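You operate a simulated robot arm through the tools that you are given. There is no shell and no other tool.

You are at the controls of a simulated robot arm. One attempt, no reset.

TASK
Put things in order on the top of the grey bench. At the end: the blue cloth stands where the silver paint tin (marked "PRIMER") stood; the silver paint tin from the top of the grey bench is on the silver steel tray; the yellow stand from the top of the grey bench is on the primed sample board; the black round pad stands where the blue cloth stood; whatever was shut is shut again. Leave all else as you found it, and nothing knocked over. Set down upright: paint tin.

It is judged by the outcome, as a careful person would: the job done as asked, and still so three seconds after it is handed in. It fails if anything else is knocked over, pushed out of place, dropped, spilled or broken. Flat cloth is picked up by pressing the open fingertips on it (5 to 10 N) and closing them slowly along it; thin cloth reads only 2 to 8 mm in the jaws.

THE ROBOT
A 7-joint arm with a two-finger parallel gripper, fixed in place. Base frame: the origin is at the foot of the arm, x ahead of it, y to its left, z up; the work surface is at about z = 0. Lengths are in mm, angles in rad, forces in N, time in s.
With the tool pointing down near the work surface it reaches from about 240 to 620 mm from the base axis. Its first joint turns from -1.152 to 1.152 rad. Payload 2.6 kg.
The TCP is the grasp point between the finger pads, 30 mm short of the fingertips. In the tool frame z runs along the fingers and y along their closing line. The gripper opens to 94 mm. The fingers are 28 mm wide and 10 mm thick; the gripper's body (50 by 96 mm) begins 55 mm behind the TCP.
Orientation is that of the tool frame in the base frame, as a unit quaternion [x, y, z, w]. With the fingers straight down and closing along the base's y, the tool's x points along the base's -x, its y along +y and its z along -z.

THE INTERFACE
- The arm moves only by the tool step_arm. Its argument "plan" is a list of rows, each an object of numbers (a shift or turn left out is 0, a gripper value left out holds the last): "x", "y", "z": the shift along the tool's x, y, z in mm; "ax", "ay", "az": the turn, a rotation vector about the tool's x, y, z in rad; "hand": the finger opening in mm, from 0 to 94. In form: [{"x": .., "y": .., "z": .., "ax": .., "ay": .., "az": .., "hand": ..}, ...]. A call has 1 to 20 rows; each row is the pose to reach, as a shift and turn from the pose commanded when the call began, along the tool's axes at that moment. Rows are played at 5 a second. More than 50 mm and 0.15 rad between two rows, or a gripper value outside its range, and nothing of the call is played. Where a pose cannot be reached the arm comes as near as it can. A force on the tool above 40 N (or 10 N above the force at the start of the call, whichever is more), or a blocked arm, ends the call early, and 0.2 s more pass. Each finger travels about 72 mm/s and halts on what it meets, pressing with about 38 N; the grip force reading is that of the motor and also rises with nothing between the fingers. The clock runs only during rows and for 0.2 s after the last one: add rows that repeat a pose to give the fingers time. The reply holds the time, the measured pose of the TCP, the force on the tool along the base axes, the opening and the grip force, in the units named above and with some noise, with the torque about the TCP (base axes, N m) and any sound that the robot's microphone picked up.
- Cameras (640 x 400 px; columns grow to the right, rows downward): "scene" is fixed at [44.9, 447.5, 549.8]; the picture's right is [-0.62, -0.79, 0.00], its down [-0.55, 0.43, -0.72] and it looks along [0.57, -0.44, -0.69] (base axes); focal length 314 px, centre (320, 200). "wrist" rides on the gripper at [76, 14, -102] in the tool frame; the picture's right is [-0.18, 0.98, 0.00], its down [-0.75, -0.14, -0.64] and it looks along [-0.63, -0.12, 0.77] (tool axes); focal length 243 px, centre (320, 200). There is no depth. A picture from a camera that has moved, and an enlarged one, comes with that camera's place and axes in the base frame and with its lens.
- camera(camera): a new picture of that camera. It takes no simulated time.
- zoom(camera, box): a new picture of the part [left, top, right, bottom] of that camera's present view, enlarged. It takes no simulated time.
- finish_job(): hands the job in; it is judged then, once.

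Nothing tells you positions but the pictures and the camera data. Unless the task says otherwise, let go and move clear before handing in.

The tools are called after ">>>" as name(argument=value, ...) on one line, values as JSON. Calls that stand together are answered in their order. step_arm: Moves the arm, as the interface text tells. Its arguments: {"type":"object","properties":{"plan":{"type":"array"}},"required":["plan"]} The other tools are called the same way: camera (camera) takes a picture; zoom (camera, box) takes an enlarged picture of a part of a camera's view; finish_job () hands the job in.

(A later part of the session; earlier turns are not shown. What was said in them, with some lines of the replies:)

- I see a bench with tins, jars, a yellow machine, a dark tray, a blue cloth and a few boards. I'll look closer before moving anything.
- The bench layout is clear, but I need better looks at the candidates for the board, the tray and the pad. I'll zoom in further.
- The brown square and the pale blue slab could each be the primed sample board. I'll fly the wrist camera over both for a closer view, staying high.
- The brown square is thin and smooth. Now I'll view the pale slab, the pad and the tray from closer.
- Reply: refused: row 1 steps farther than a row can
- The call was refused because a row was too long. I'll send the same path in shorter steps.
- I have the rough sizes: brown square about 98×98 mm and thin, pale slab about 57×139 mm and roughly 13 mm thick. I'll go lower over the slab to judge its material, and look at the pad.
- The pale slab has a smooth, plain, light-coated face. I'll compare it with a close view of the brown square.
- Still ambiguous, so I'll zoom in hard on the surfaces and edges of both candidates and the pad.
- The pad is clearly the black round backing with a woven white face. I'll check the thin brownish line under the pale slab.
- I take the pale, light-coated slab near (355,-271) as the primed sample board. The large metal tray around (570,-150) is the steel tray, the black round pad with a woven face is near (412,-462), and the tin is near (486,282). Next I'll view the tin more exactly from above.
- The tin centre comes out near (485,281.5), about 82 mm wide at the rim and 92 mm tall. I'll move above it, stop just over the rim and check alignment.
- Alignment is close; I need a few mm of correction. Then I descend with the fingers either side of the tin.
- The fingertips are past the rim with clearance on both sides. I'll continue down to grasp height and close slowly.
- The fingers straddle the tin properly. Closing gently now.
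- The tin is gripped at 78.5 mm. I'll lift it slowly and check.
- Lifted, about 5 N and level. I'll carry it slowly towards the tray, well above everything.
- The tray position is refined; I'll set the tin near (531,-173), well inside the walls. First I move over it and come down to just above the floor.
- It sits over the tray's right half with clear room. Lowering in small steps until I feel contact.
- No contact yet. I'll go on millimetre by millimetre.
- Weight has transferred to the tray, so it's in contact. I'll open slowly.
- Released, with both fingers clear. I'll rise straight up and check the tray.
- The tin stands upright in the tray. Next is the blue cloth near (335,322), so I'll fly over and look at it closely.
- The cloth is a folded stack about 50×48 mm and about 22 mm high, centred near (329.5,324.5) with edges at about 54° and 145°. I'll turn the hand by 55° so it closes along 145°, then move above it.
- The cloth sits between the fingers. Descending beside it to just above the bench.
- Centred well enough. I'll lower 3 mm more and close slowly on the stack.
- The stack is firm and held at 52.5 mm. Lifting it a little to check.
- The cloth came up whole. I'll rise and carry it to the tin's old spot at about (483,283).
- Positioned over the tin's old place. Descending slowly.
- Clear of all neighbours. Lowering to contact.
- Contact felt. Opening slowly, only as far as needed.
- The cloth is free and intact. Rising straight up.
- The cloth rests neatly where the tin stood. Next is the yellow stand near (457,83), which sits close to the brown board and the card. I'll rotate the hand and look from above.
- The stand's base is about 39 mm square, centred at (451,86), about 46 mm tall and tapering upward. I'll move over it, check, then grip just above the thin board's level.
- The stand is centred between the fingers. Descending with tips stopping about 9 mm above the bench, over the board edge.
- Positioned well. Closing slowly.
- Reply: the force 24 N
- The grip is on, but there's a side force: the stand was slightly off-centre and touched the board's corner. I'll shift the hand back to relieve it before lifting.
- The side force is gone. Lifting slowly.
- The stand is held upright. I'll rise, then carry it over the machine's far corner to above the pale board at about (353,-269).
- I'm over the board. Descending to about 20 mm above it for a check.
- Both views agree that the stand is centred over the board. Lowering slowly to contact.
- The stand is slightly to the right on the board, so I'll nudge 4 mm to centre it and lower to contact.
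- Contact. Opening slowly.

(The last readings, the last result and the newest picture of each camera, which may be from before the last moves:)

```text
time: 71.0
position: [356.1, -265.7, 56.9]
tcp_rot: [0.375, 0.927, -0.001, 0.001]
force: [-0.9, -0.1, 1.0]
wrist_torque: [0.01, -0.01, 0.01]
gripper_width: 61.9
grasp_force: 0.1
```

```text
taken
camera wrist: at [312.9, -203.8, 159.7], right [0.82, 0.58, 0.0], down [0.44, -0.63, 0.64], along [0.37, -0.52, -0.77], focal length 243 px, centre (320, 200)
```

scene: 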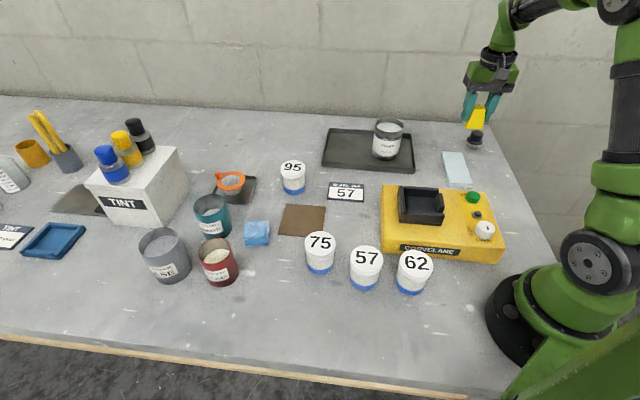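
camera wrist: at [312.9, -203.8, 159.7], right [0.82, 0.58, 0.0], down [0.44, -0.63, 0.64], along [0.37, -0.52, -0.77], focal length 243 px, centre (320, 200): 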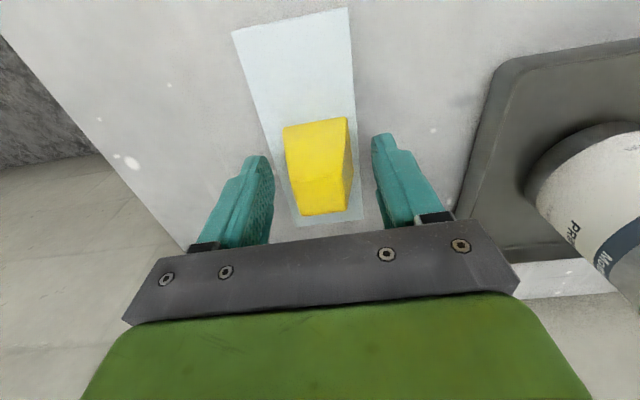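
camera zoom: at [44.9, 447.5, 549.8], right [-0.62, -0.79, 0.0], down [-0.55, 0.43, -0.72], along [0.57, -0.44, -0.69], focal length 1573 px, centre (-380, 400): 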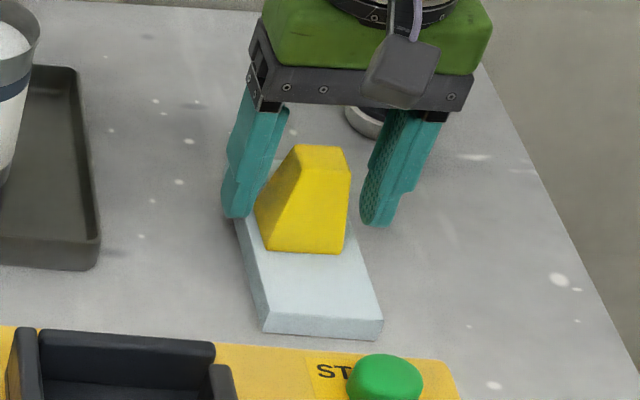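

The stand is upright on the board. I'll rise and go look at the black round pad near (399,-425).

>>> step_arm(plan=[{"z": -10}, {"z": -30}, {"z": -60}, {"z": -100}, {"z": -140}, {"z": -140, "x": -27, "y": -21}, {"z": -140, "x": -54, "y": -43}, {"z": -140, "x": -81, "y": -64}, {"z": -140, "x": -107, "y": -85}, {"z": -140, "x": -107, "y": -85}])

>>> camera(camera="wrist")

>>> zoom(camera="wrist", box=[240, 60, 400, 180])

>>> camera(camera="scene")

```text
time: 73.2
position: [376.7, -400.9, 196.9]
tcp_rot: [0.374, 0.927, 0.0, 0.0]
force: [-0.9, -0.1, -0.5]
wrist_torque: [-0.03, -0.03, -0.01]
gripper_width: 62.1
grasp_force: 0.1
```

```text
taken
camera wrist: at [332.5, -338.6, 299.8], right [0.82, 0.58, 0.0], down [0.44, -0.63, 0.64], along [0.37, -0.52, -0.77], focal length 243 px, centre (320, 200)
```

wrist: 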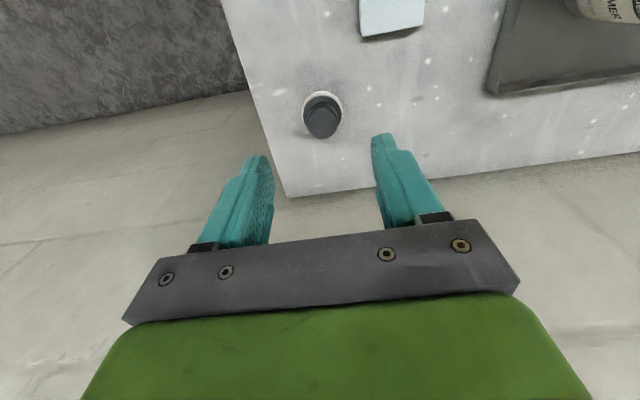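

```text
3.33 times, centred on (320, 120) of wrist
camera zoom: at [332.5, -338.6, 299.8], right [0.82, 0.58, 0.0], down [0.44, -0.63, 0.64], along [0.37, -0.52, -0.77], focal length 809 px, centre (320, 467)
```

zoom: 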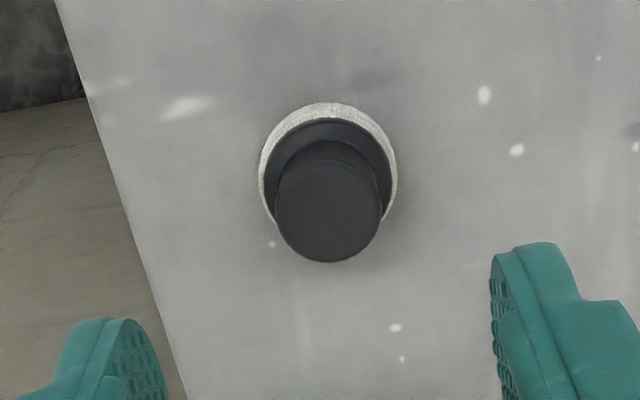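

```text
taken
```

scene: 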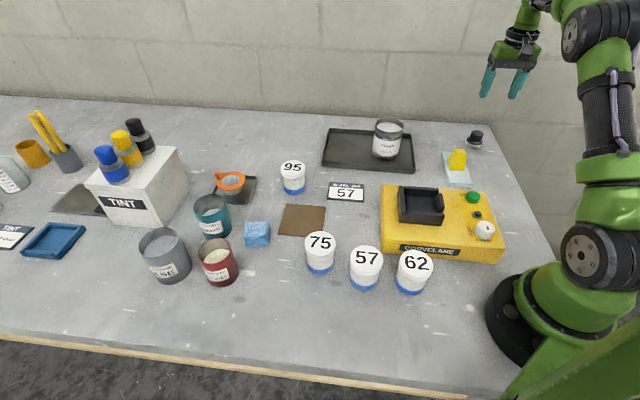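

The pad's knob is centred near (396.5,-422), about 36 mm wide and 44 mm tall overall. I'll move above it and check.

>>> step_arm(plan=[{"x": -15, "y": -0.7}, {"x": -28.9, "y": -1.4}, {"x": -28.9, "y": -1.4, "z": 35}, {"x": -28.9, "y": -1.4, "z": 70}, {"x": -28.9, "y": -1.4, "z": 100}, {"x": -28.9, "y": -1.4, "z": 108}, {"x": -28.9, "y": -1.4, "z": 108}])

>>> camera(camera="wrist")

>>> zoom(camera="scene", box=[430, 90, 520, 170])

```text
time: 74.8
position: [395.6, -420.2, 90.6]
tcp_rot: [0.375, 0.927, 0.0, 0.0]
force: [0.0, 0.3, -1.1]
wrist_torque: [-0.01, 0.01, 0.0]
gripper_width: 61.9
grasp_force: 0.0
```

```text
taken
camera wrist: at [351.4, -358.8, 192.7], right [0.82, 0.58, 0.0], down [0.44, -0.63, 0.64], along [0.37, -0.52, -0.77], focal length 243 px, centre (320, 200)
```

wrist: 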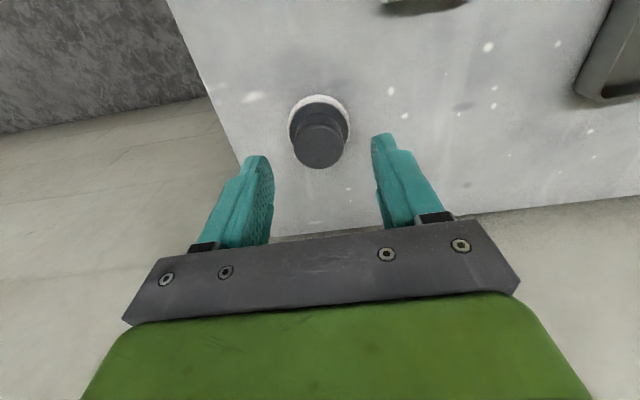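

```text
5.00 times, centred on (475, 130) of scene
camera zoom: at [44.9, 447.5, 549.8], right [-0.62, -0.79, 0.0], down [-0.55, 0.43, -0.72], along [0.57, -0.44, -0.69], focal length 1573 px, centre (-455, 550)
```

zoom: 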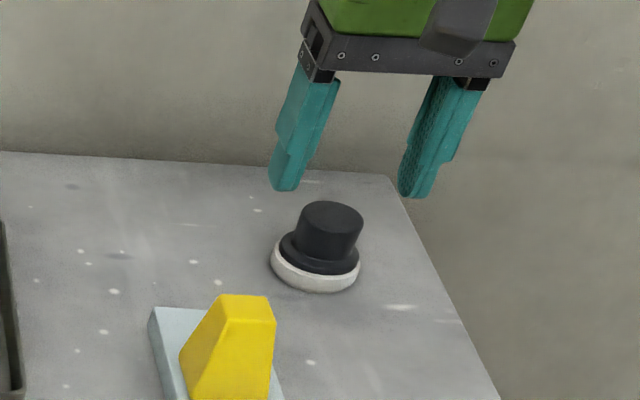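

Aligned within a millimetre or two. Descending around the knob.

>>> step_arm(plan=[{"x": -1, "y": -1}, {"x": -1, "y": -1, "z": 14}, {"x": -1, "y": -1, "z": 26}, {"x": -1, "y": -1, "z": 34}, {"x": -1, "y": -1, "z": 38}, {"x": -1, "y": -1, "z": 38}])

>>> camera(camera="wrist")

>>> zoom(camera="scene", box=[440, 100, 510, 160])

```text
time: 76.2
position: [394.3, -422.8, 51.1]
tcp_rot: [0.375, 0.927, 0.0, 0.0]
force: [-0.1, 0.3, 0.3]
wrist_torque: [0.0, -0.04, 0.01]
gripper_width: 62.1
grasp_force: 0.1
```

```text
taken
camera wrist: at [350.2, -361.1, 154.1], right [0.82, 0.58, 0.0], down [0.44, -0.63, 0.64], along [0.37, -0.52, -0.77], focal length 243 px, centre (320, 200)
```

wrist: 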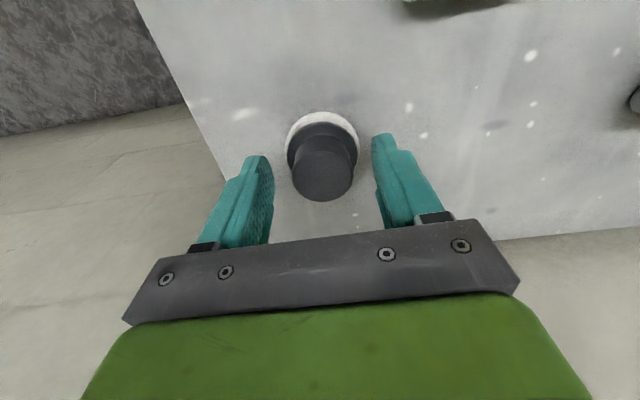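

```text
6.67 times, centred on (475, 130) of scene
camera zoom: at [44.9, 447.5, 549.8], right [-0.62, -0.79, 0.0], down [-0.55, 0.43, -0.72], along [0.57, -0.44, -0.69], focal length 2097 px, centre (-713, 667)
```

zoom: 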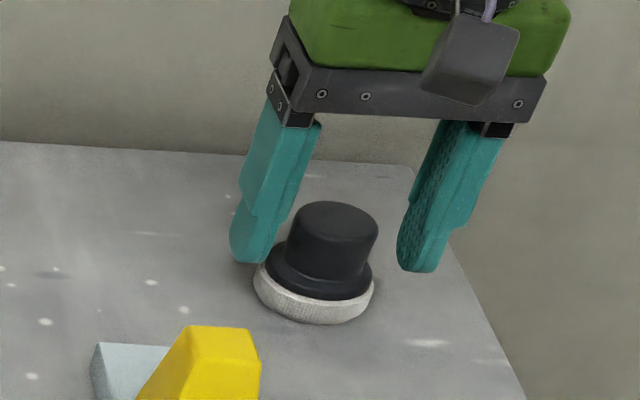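

Good. Closing slowly on the knob.

>>> step_arm(plan=[{"hand": 55}, {"hand": 49}, {"hand": 45}, {"hand": 42}, {"hand": 39}, {"hand": 37}, {"hand": 35}, {"hand": 33}, {"hand": 31}, {"hand": 29}, {"hand": 29}])

>>> zoom(camera="scene", box=[440, 100, 510, 160])

```text
time: 78.6
position: [393.6, -423.6, 51.8]
tcp_rot: [0.375, 0.927, 0.0, 0.0]
force: [-0.1, 0.4, 1.6]
wrist_torque: [-0.02, 0.01, 0.01]
gripper_width: 33.6
grasp_force: 37.7
```

```text
6.67 times, centred on (475, 130) of scene
camera zoom: at [44.9, 447.5, 549.8], right [-0.62, -0.79, 0.0], down [-0.55, 0.43, -0.72], along [0.57, -0.44, -0.69], focal length 2097 px, centre (-713, 667)
```

zoom: 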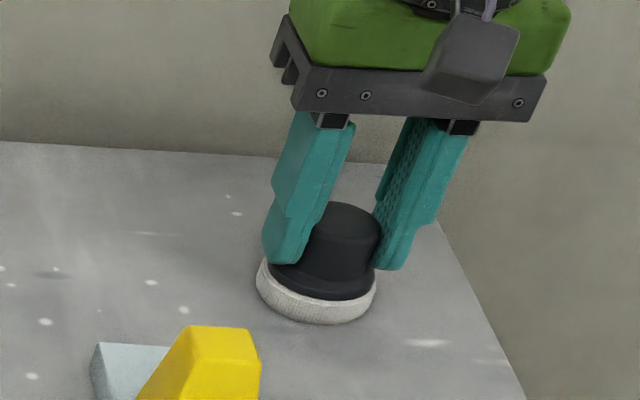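

Gripped at 33.6 mm with no side force. Lifting.

>>> step_arm(plan=[{"z": -4}, {"z": -12}, {"z": -25}, {"z": -45}, {"z": -75}, {"z": -105}, {"z": -135}, {"z": -135}])

>>> camera(camera="wrist")

>>> camera(camera="scene")

```text
time: 80.4
position: [394.7, -423.8, 186.6]
tcp_rot: [0.376, 0.927, 0.001, 0.001]
force: [0.3, 0.0, -0.8]
wrist_torque: [0.0, -0.02, -0.02]
gripper_width: 33.5
grasp_force: 37.8
```

```text
taken
camera wrist: at [351.0, -362.0, 290.0], right [0.82, 0.58, 0.0], down [0.44, -0.63, 0.64], along [0.37, -0.52, -0.77], focal length 243 px, centre (320, 200)
```

wrist: 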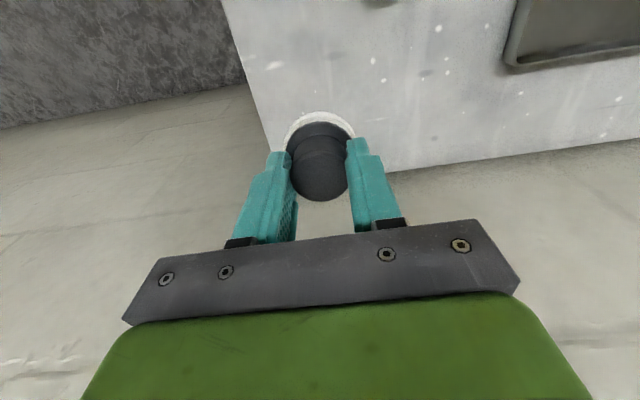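

```text
taken
```

scene: 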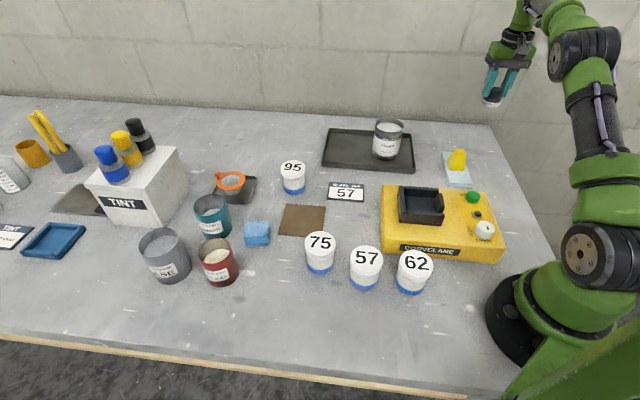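

Held well. Now the long carry to the cloth's old spot at (329.5,324.5), high over the bench and turning the hand along the way.

>>> step_arm(plan=[{"x": 11.4, "y": 9.8}, {"x": 34.1, "y": 29.5}, {"x": 62.5, "y": 54.0, "az": -0.04}, {"x": 93.8, "y": 81.0, "az": -0.09}, {"x": 125.1, "y": 108.0, "az": -0.14}, {"x": 156.3, "y": 135.1, "az": -0.19}, {"x": 187.6, "y": 162.1, "az": -0.24}, {"x": 218.9, "y": 189.1, "az": -0.29}, {"x": 250.1, "y": 216.1, "az": -0.34}, {"x": 281.4, "y": 243.1, "az": -0.39}, {"x": 312.7, "y": 270.1, "az": -0.44}, {"x": 343.9, "y": 297.1, "az": -0.49}, {"x": 375.2, "y": 324.1, "az": -0.54}, {"x": 406.5, "y": 351.1, "az": -0.59}, {"x": 437.7, "y": 378.1, "az": -0.64}, {"x": 469.0, "y": 405.2, "az": -0.69}, {"x": 500.3, "y": 432.2, "az": -0.73}, {"x": 531.5, "y": 459.2, "az": -0.77}, {"x": 554.3, "y": 478.8, "az": -0.77}, {"x": 568.5, "y": 491.1, "az": -0.77}])

>>> camera(camera="wrist")

>>> camera(camera="scene")

```text
time: 84.6
position: [329.0, 323.1, 185.7]
tcp_rot: [-0.001, 1.0, -0.001, 0.0]
force: [-0.3, 1.4, -0.5]
wrist_torque: [-0.01, 0.0, 0.05]
gripper_width: 33.5
grasp_force: 38.1
```

```text
taken
camera wrist: at [253.5, 335.7, 288.7], right [0.18, 0.98, 0.0], down [0.75, -0.14, 0.64], along [0.63, -0.12, -0.77], focal length 243 px, centre (320, 200)
```

wrist: 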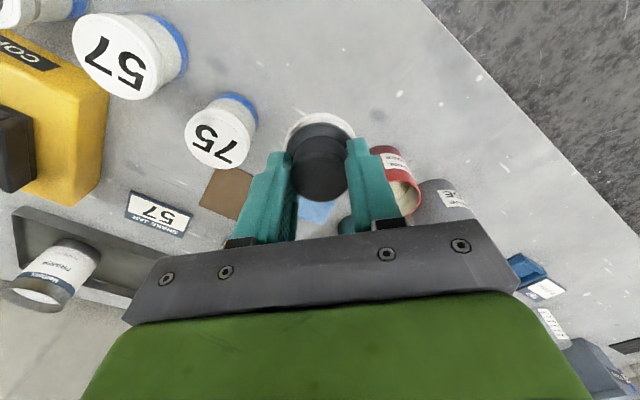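

```text
taken
```

scene: 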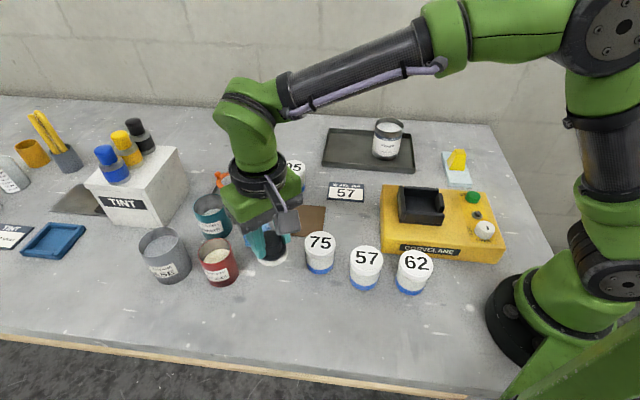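

Over the old cloth spot. Descending.

>>> step_arm(plan=[{"y": 1, "z": 15}, {"y": 1, "z": 40}, {"y": 1, "z": 65}, {"y": 1, "z": 90}, {"y": 1, "z": 110}, {"y": 1, "z": 122}, {"y": 1, "z": 128}, {"y": 1, "z": 131}, {"y": 1, "z": 131}])

>>> zoom(camera="scene", box=[230, 240, 330, 330])

```text
time: 86.6
position: [327.8, 325.0, 55.1]
tcp_rot: [0.0, 1.0, 0.0, 0.0]
force: [0.1, 0.4, 0.2]
wrist_torque: [0.01, -0.02, 0.02]
gripper_width: 33.3
grasp_force: 37.9
```

```text
4.44 times, centred on (280, 285) of scene
camera zoom: at [44.9, 447.5, 549.8], right [-0.62, -0.79, 0.0], down [-0.55, 0.43, -0.72], along [0.57, -0.44, -0.69], focal length 1398 px, centre (498, -178)
```

zoom: 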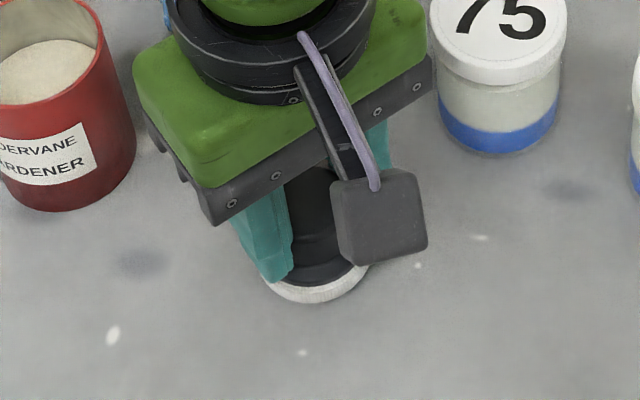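

>>> step_arm(plan=[{"z": 1}, {"z": 2}, {"z": 3}, {"z": 3.5}, {"z": 3.5}])

```text
time: 87.8
position: [325.9, 326.3, 54.0]
tcp_rot: [-0.001, 1.0, 0.0, 0.0]
force: [-0.2, -0.3, -0.4]
wrist_torque: [0.02, -0.02, -0.03]
gripper_width: 33.4
grasp_force: 37.7
```

No contact yet (the readings are noisy). I'll go down in small steps.

>>> step_arm(plan=[{"z": 0.6}, {"z": 1.2}, {"z": 1.2}])

```text
time: 88.6
position: [327.5, 326.0, 51.2]
tcp_rot: [-0.001, 1.0, 0.0, 0.001]
force: [-1.6, -2.9, 12.5]
wrist_torque: [-0.08, 0.03, 0.13]
gripper_width: 33.3
grasp_force: 38.1
```

Firm contact. I'll ease up slightly and open slowly.

>>> step_arm(plan=[{"z": -0.6}, {"z": -0.6, "hand": 35}, {"z": -0.6, "hand": 37}, {"z": -0.6, "hand": 41}, {"z": -0.6, "hand": 47}, {"z": -0.6, "hand": 55}, {"z": -0.6, "hand": 62}, {"z": -0.6, "hand": 62}])

>>> camera(camera="wrist")

```text
time: 90.4
position: [328.0, 324.5, 52.3]
tcp_rot: [0.0, 1.0, 0.0, 0.0]
force: [-0.3, 0.5, -0.8]
wrist_torque: [0.03, 0.03, -0.01]
gripper_width: 62.0
grasp_force: 0.1
```

```text
taken
camera wrist: at [252.3, 338.9, 154.1], right [0.18, 0.98, 0.0], down [0.75, -0.14, 0.64], along [0.63, -0.12, -0.77], focal length 243 px, centre (320, 200)
```

wrist: 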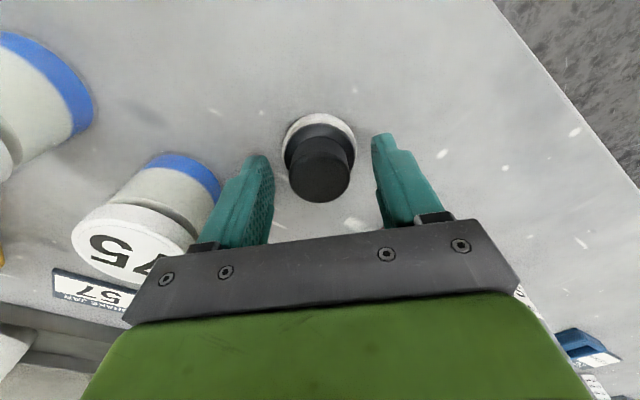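

The pad is down and free. Rising clear and moving back towards the start pose for a final check.

>>> step_arm(plan=[{"z": -10}, {"z": -30}, {"z": -60}, {"z": -100}, {"z": -140}, {"z": -180}, {"z": -210}, {"z": -220, "y": -40}, {"z": -225, "y": -80, "x": -8}, {"z": -230, "y": -120, "x": -16}, {"z": -230, "y": -160, "x": -24}, {"z": -230, "y": -200, "x": -32}, {"z": -230, "y": -240, "x": -40}, {"z": -230, "y": -280, "x": -46}, {"z": -230, "y": -320, "x": -46}, {"z": -230, "y": -320, "x": -46, "hand": 94}, {"z": -230, "y": -320, "x": -46}])

>>> camera(camera="scene")

>>> zoom(camera="scene", box=[200, 170, 360, 320])

>>> zoom(camera="scene", box=[310, 110, 520, 240])

>>> camera(camera="wrist")

```text
time: 94.0
position: [374.0, 3.8, 280.3]
tcp_rot: [-0.002, 1.0, 0.0, 0.0]
force: [-0.2, 0.4, 0.1]
wrist_torque: [0.04, 0.03, -0.01]
gripper_width: 93.9
grasp_force: 0.0
```

```text
taken
```

scene: 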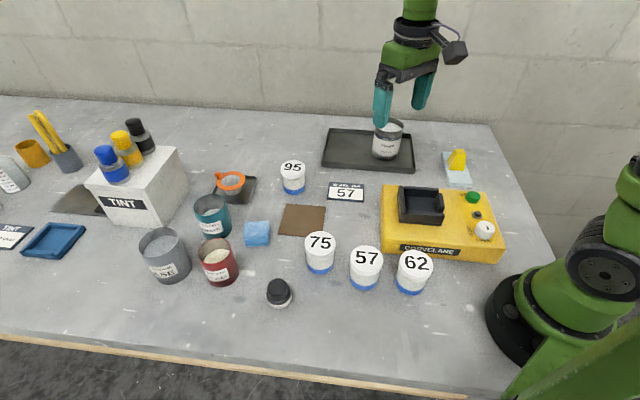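

```text
2.67 times, centred on (280, 245) of scene
camera zoom: at [44.9, 447.5, 549.8], right [-0.62, -0.79, 0.0], down [-0.55, 0.43, -0.72], along [0.57, -0.44, -0.69], focal length 839 px, centre (427, 80)
```

zoom: 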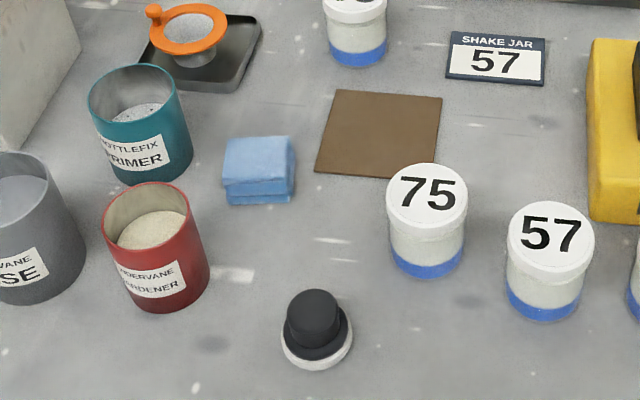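

```text
3.05 times, centred on (415, 175) of scene
camera zoom: at [44.9, 447.5, 549.8], right [-0.62, -0.79, 0.0], down [-0.55, 0.43, -0.72], along [0.57, -0.44, -0.69], focal length 958 px, centre (30, 276)
```

zoom: 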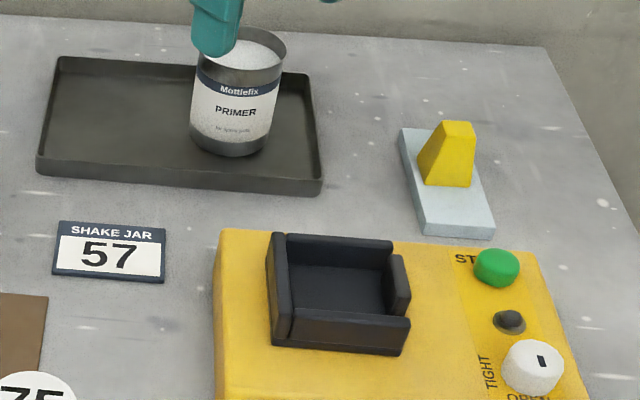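

```text
taken
camera wrist: at [298.2, 17.3, 383.4], right [0.18, 0.98, 0.0], down [0.75, -0.14, 0.64], along [0.63, -0.12, -0.77], focal length 243 px, centre (320, 200)
```

wrist: 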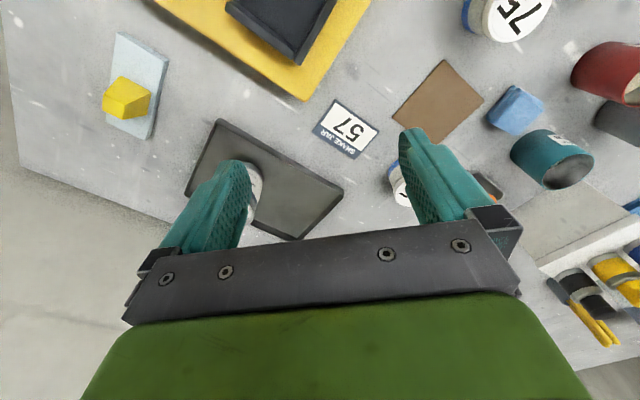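

Everything is in its place:
- **Tin:** upright in the steel tray.
- **Cloth:** where the tin stood.
- **Pad:** where the cloth stood.
- **Stand:** upright on the pale board, which I took to be the primed one.

The rest looks as I found it, nothing had to be opened, and the arm is clear. Handing in.

>>> finish_job()

```text
The job is handed in.
```

I moved all four items and handed the job in. The result hasn't come back, and one choice of mine could be wrong.

- **Paint tin:** the silver "PRIMER" tin stands upright in the right half of the large metal tray. The tray looks dark grey on camera. I took it as the silver steel tray because the only other dark tray in reach held the strainer.
- **Blue cloth:** it rests, still folded, where the tin stood.
- **Black round pad:** it stands where the cloth was.
- **Yellow stand:** it is upright on the pale blue-grey board. The task didn't give a colour for the primed sample board, and a thin brown square was the other candidate. I chose the pale one because it looks coated with primer and the brown one doesn't. **If the brown square was meant, this part is wrong.**

While I was gripping the stand, it pressed briefly against the corner of the brown square. I eased off before lifting, and in the final pictures the square looks to be where it started. Nothing was knocked over, and nothing had to be opened. The arm is clear of the bench.
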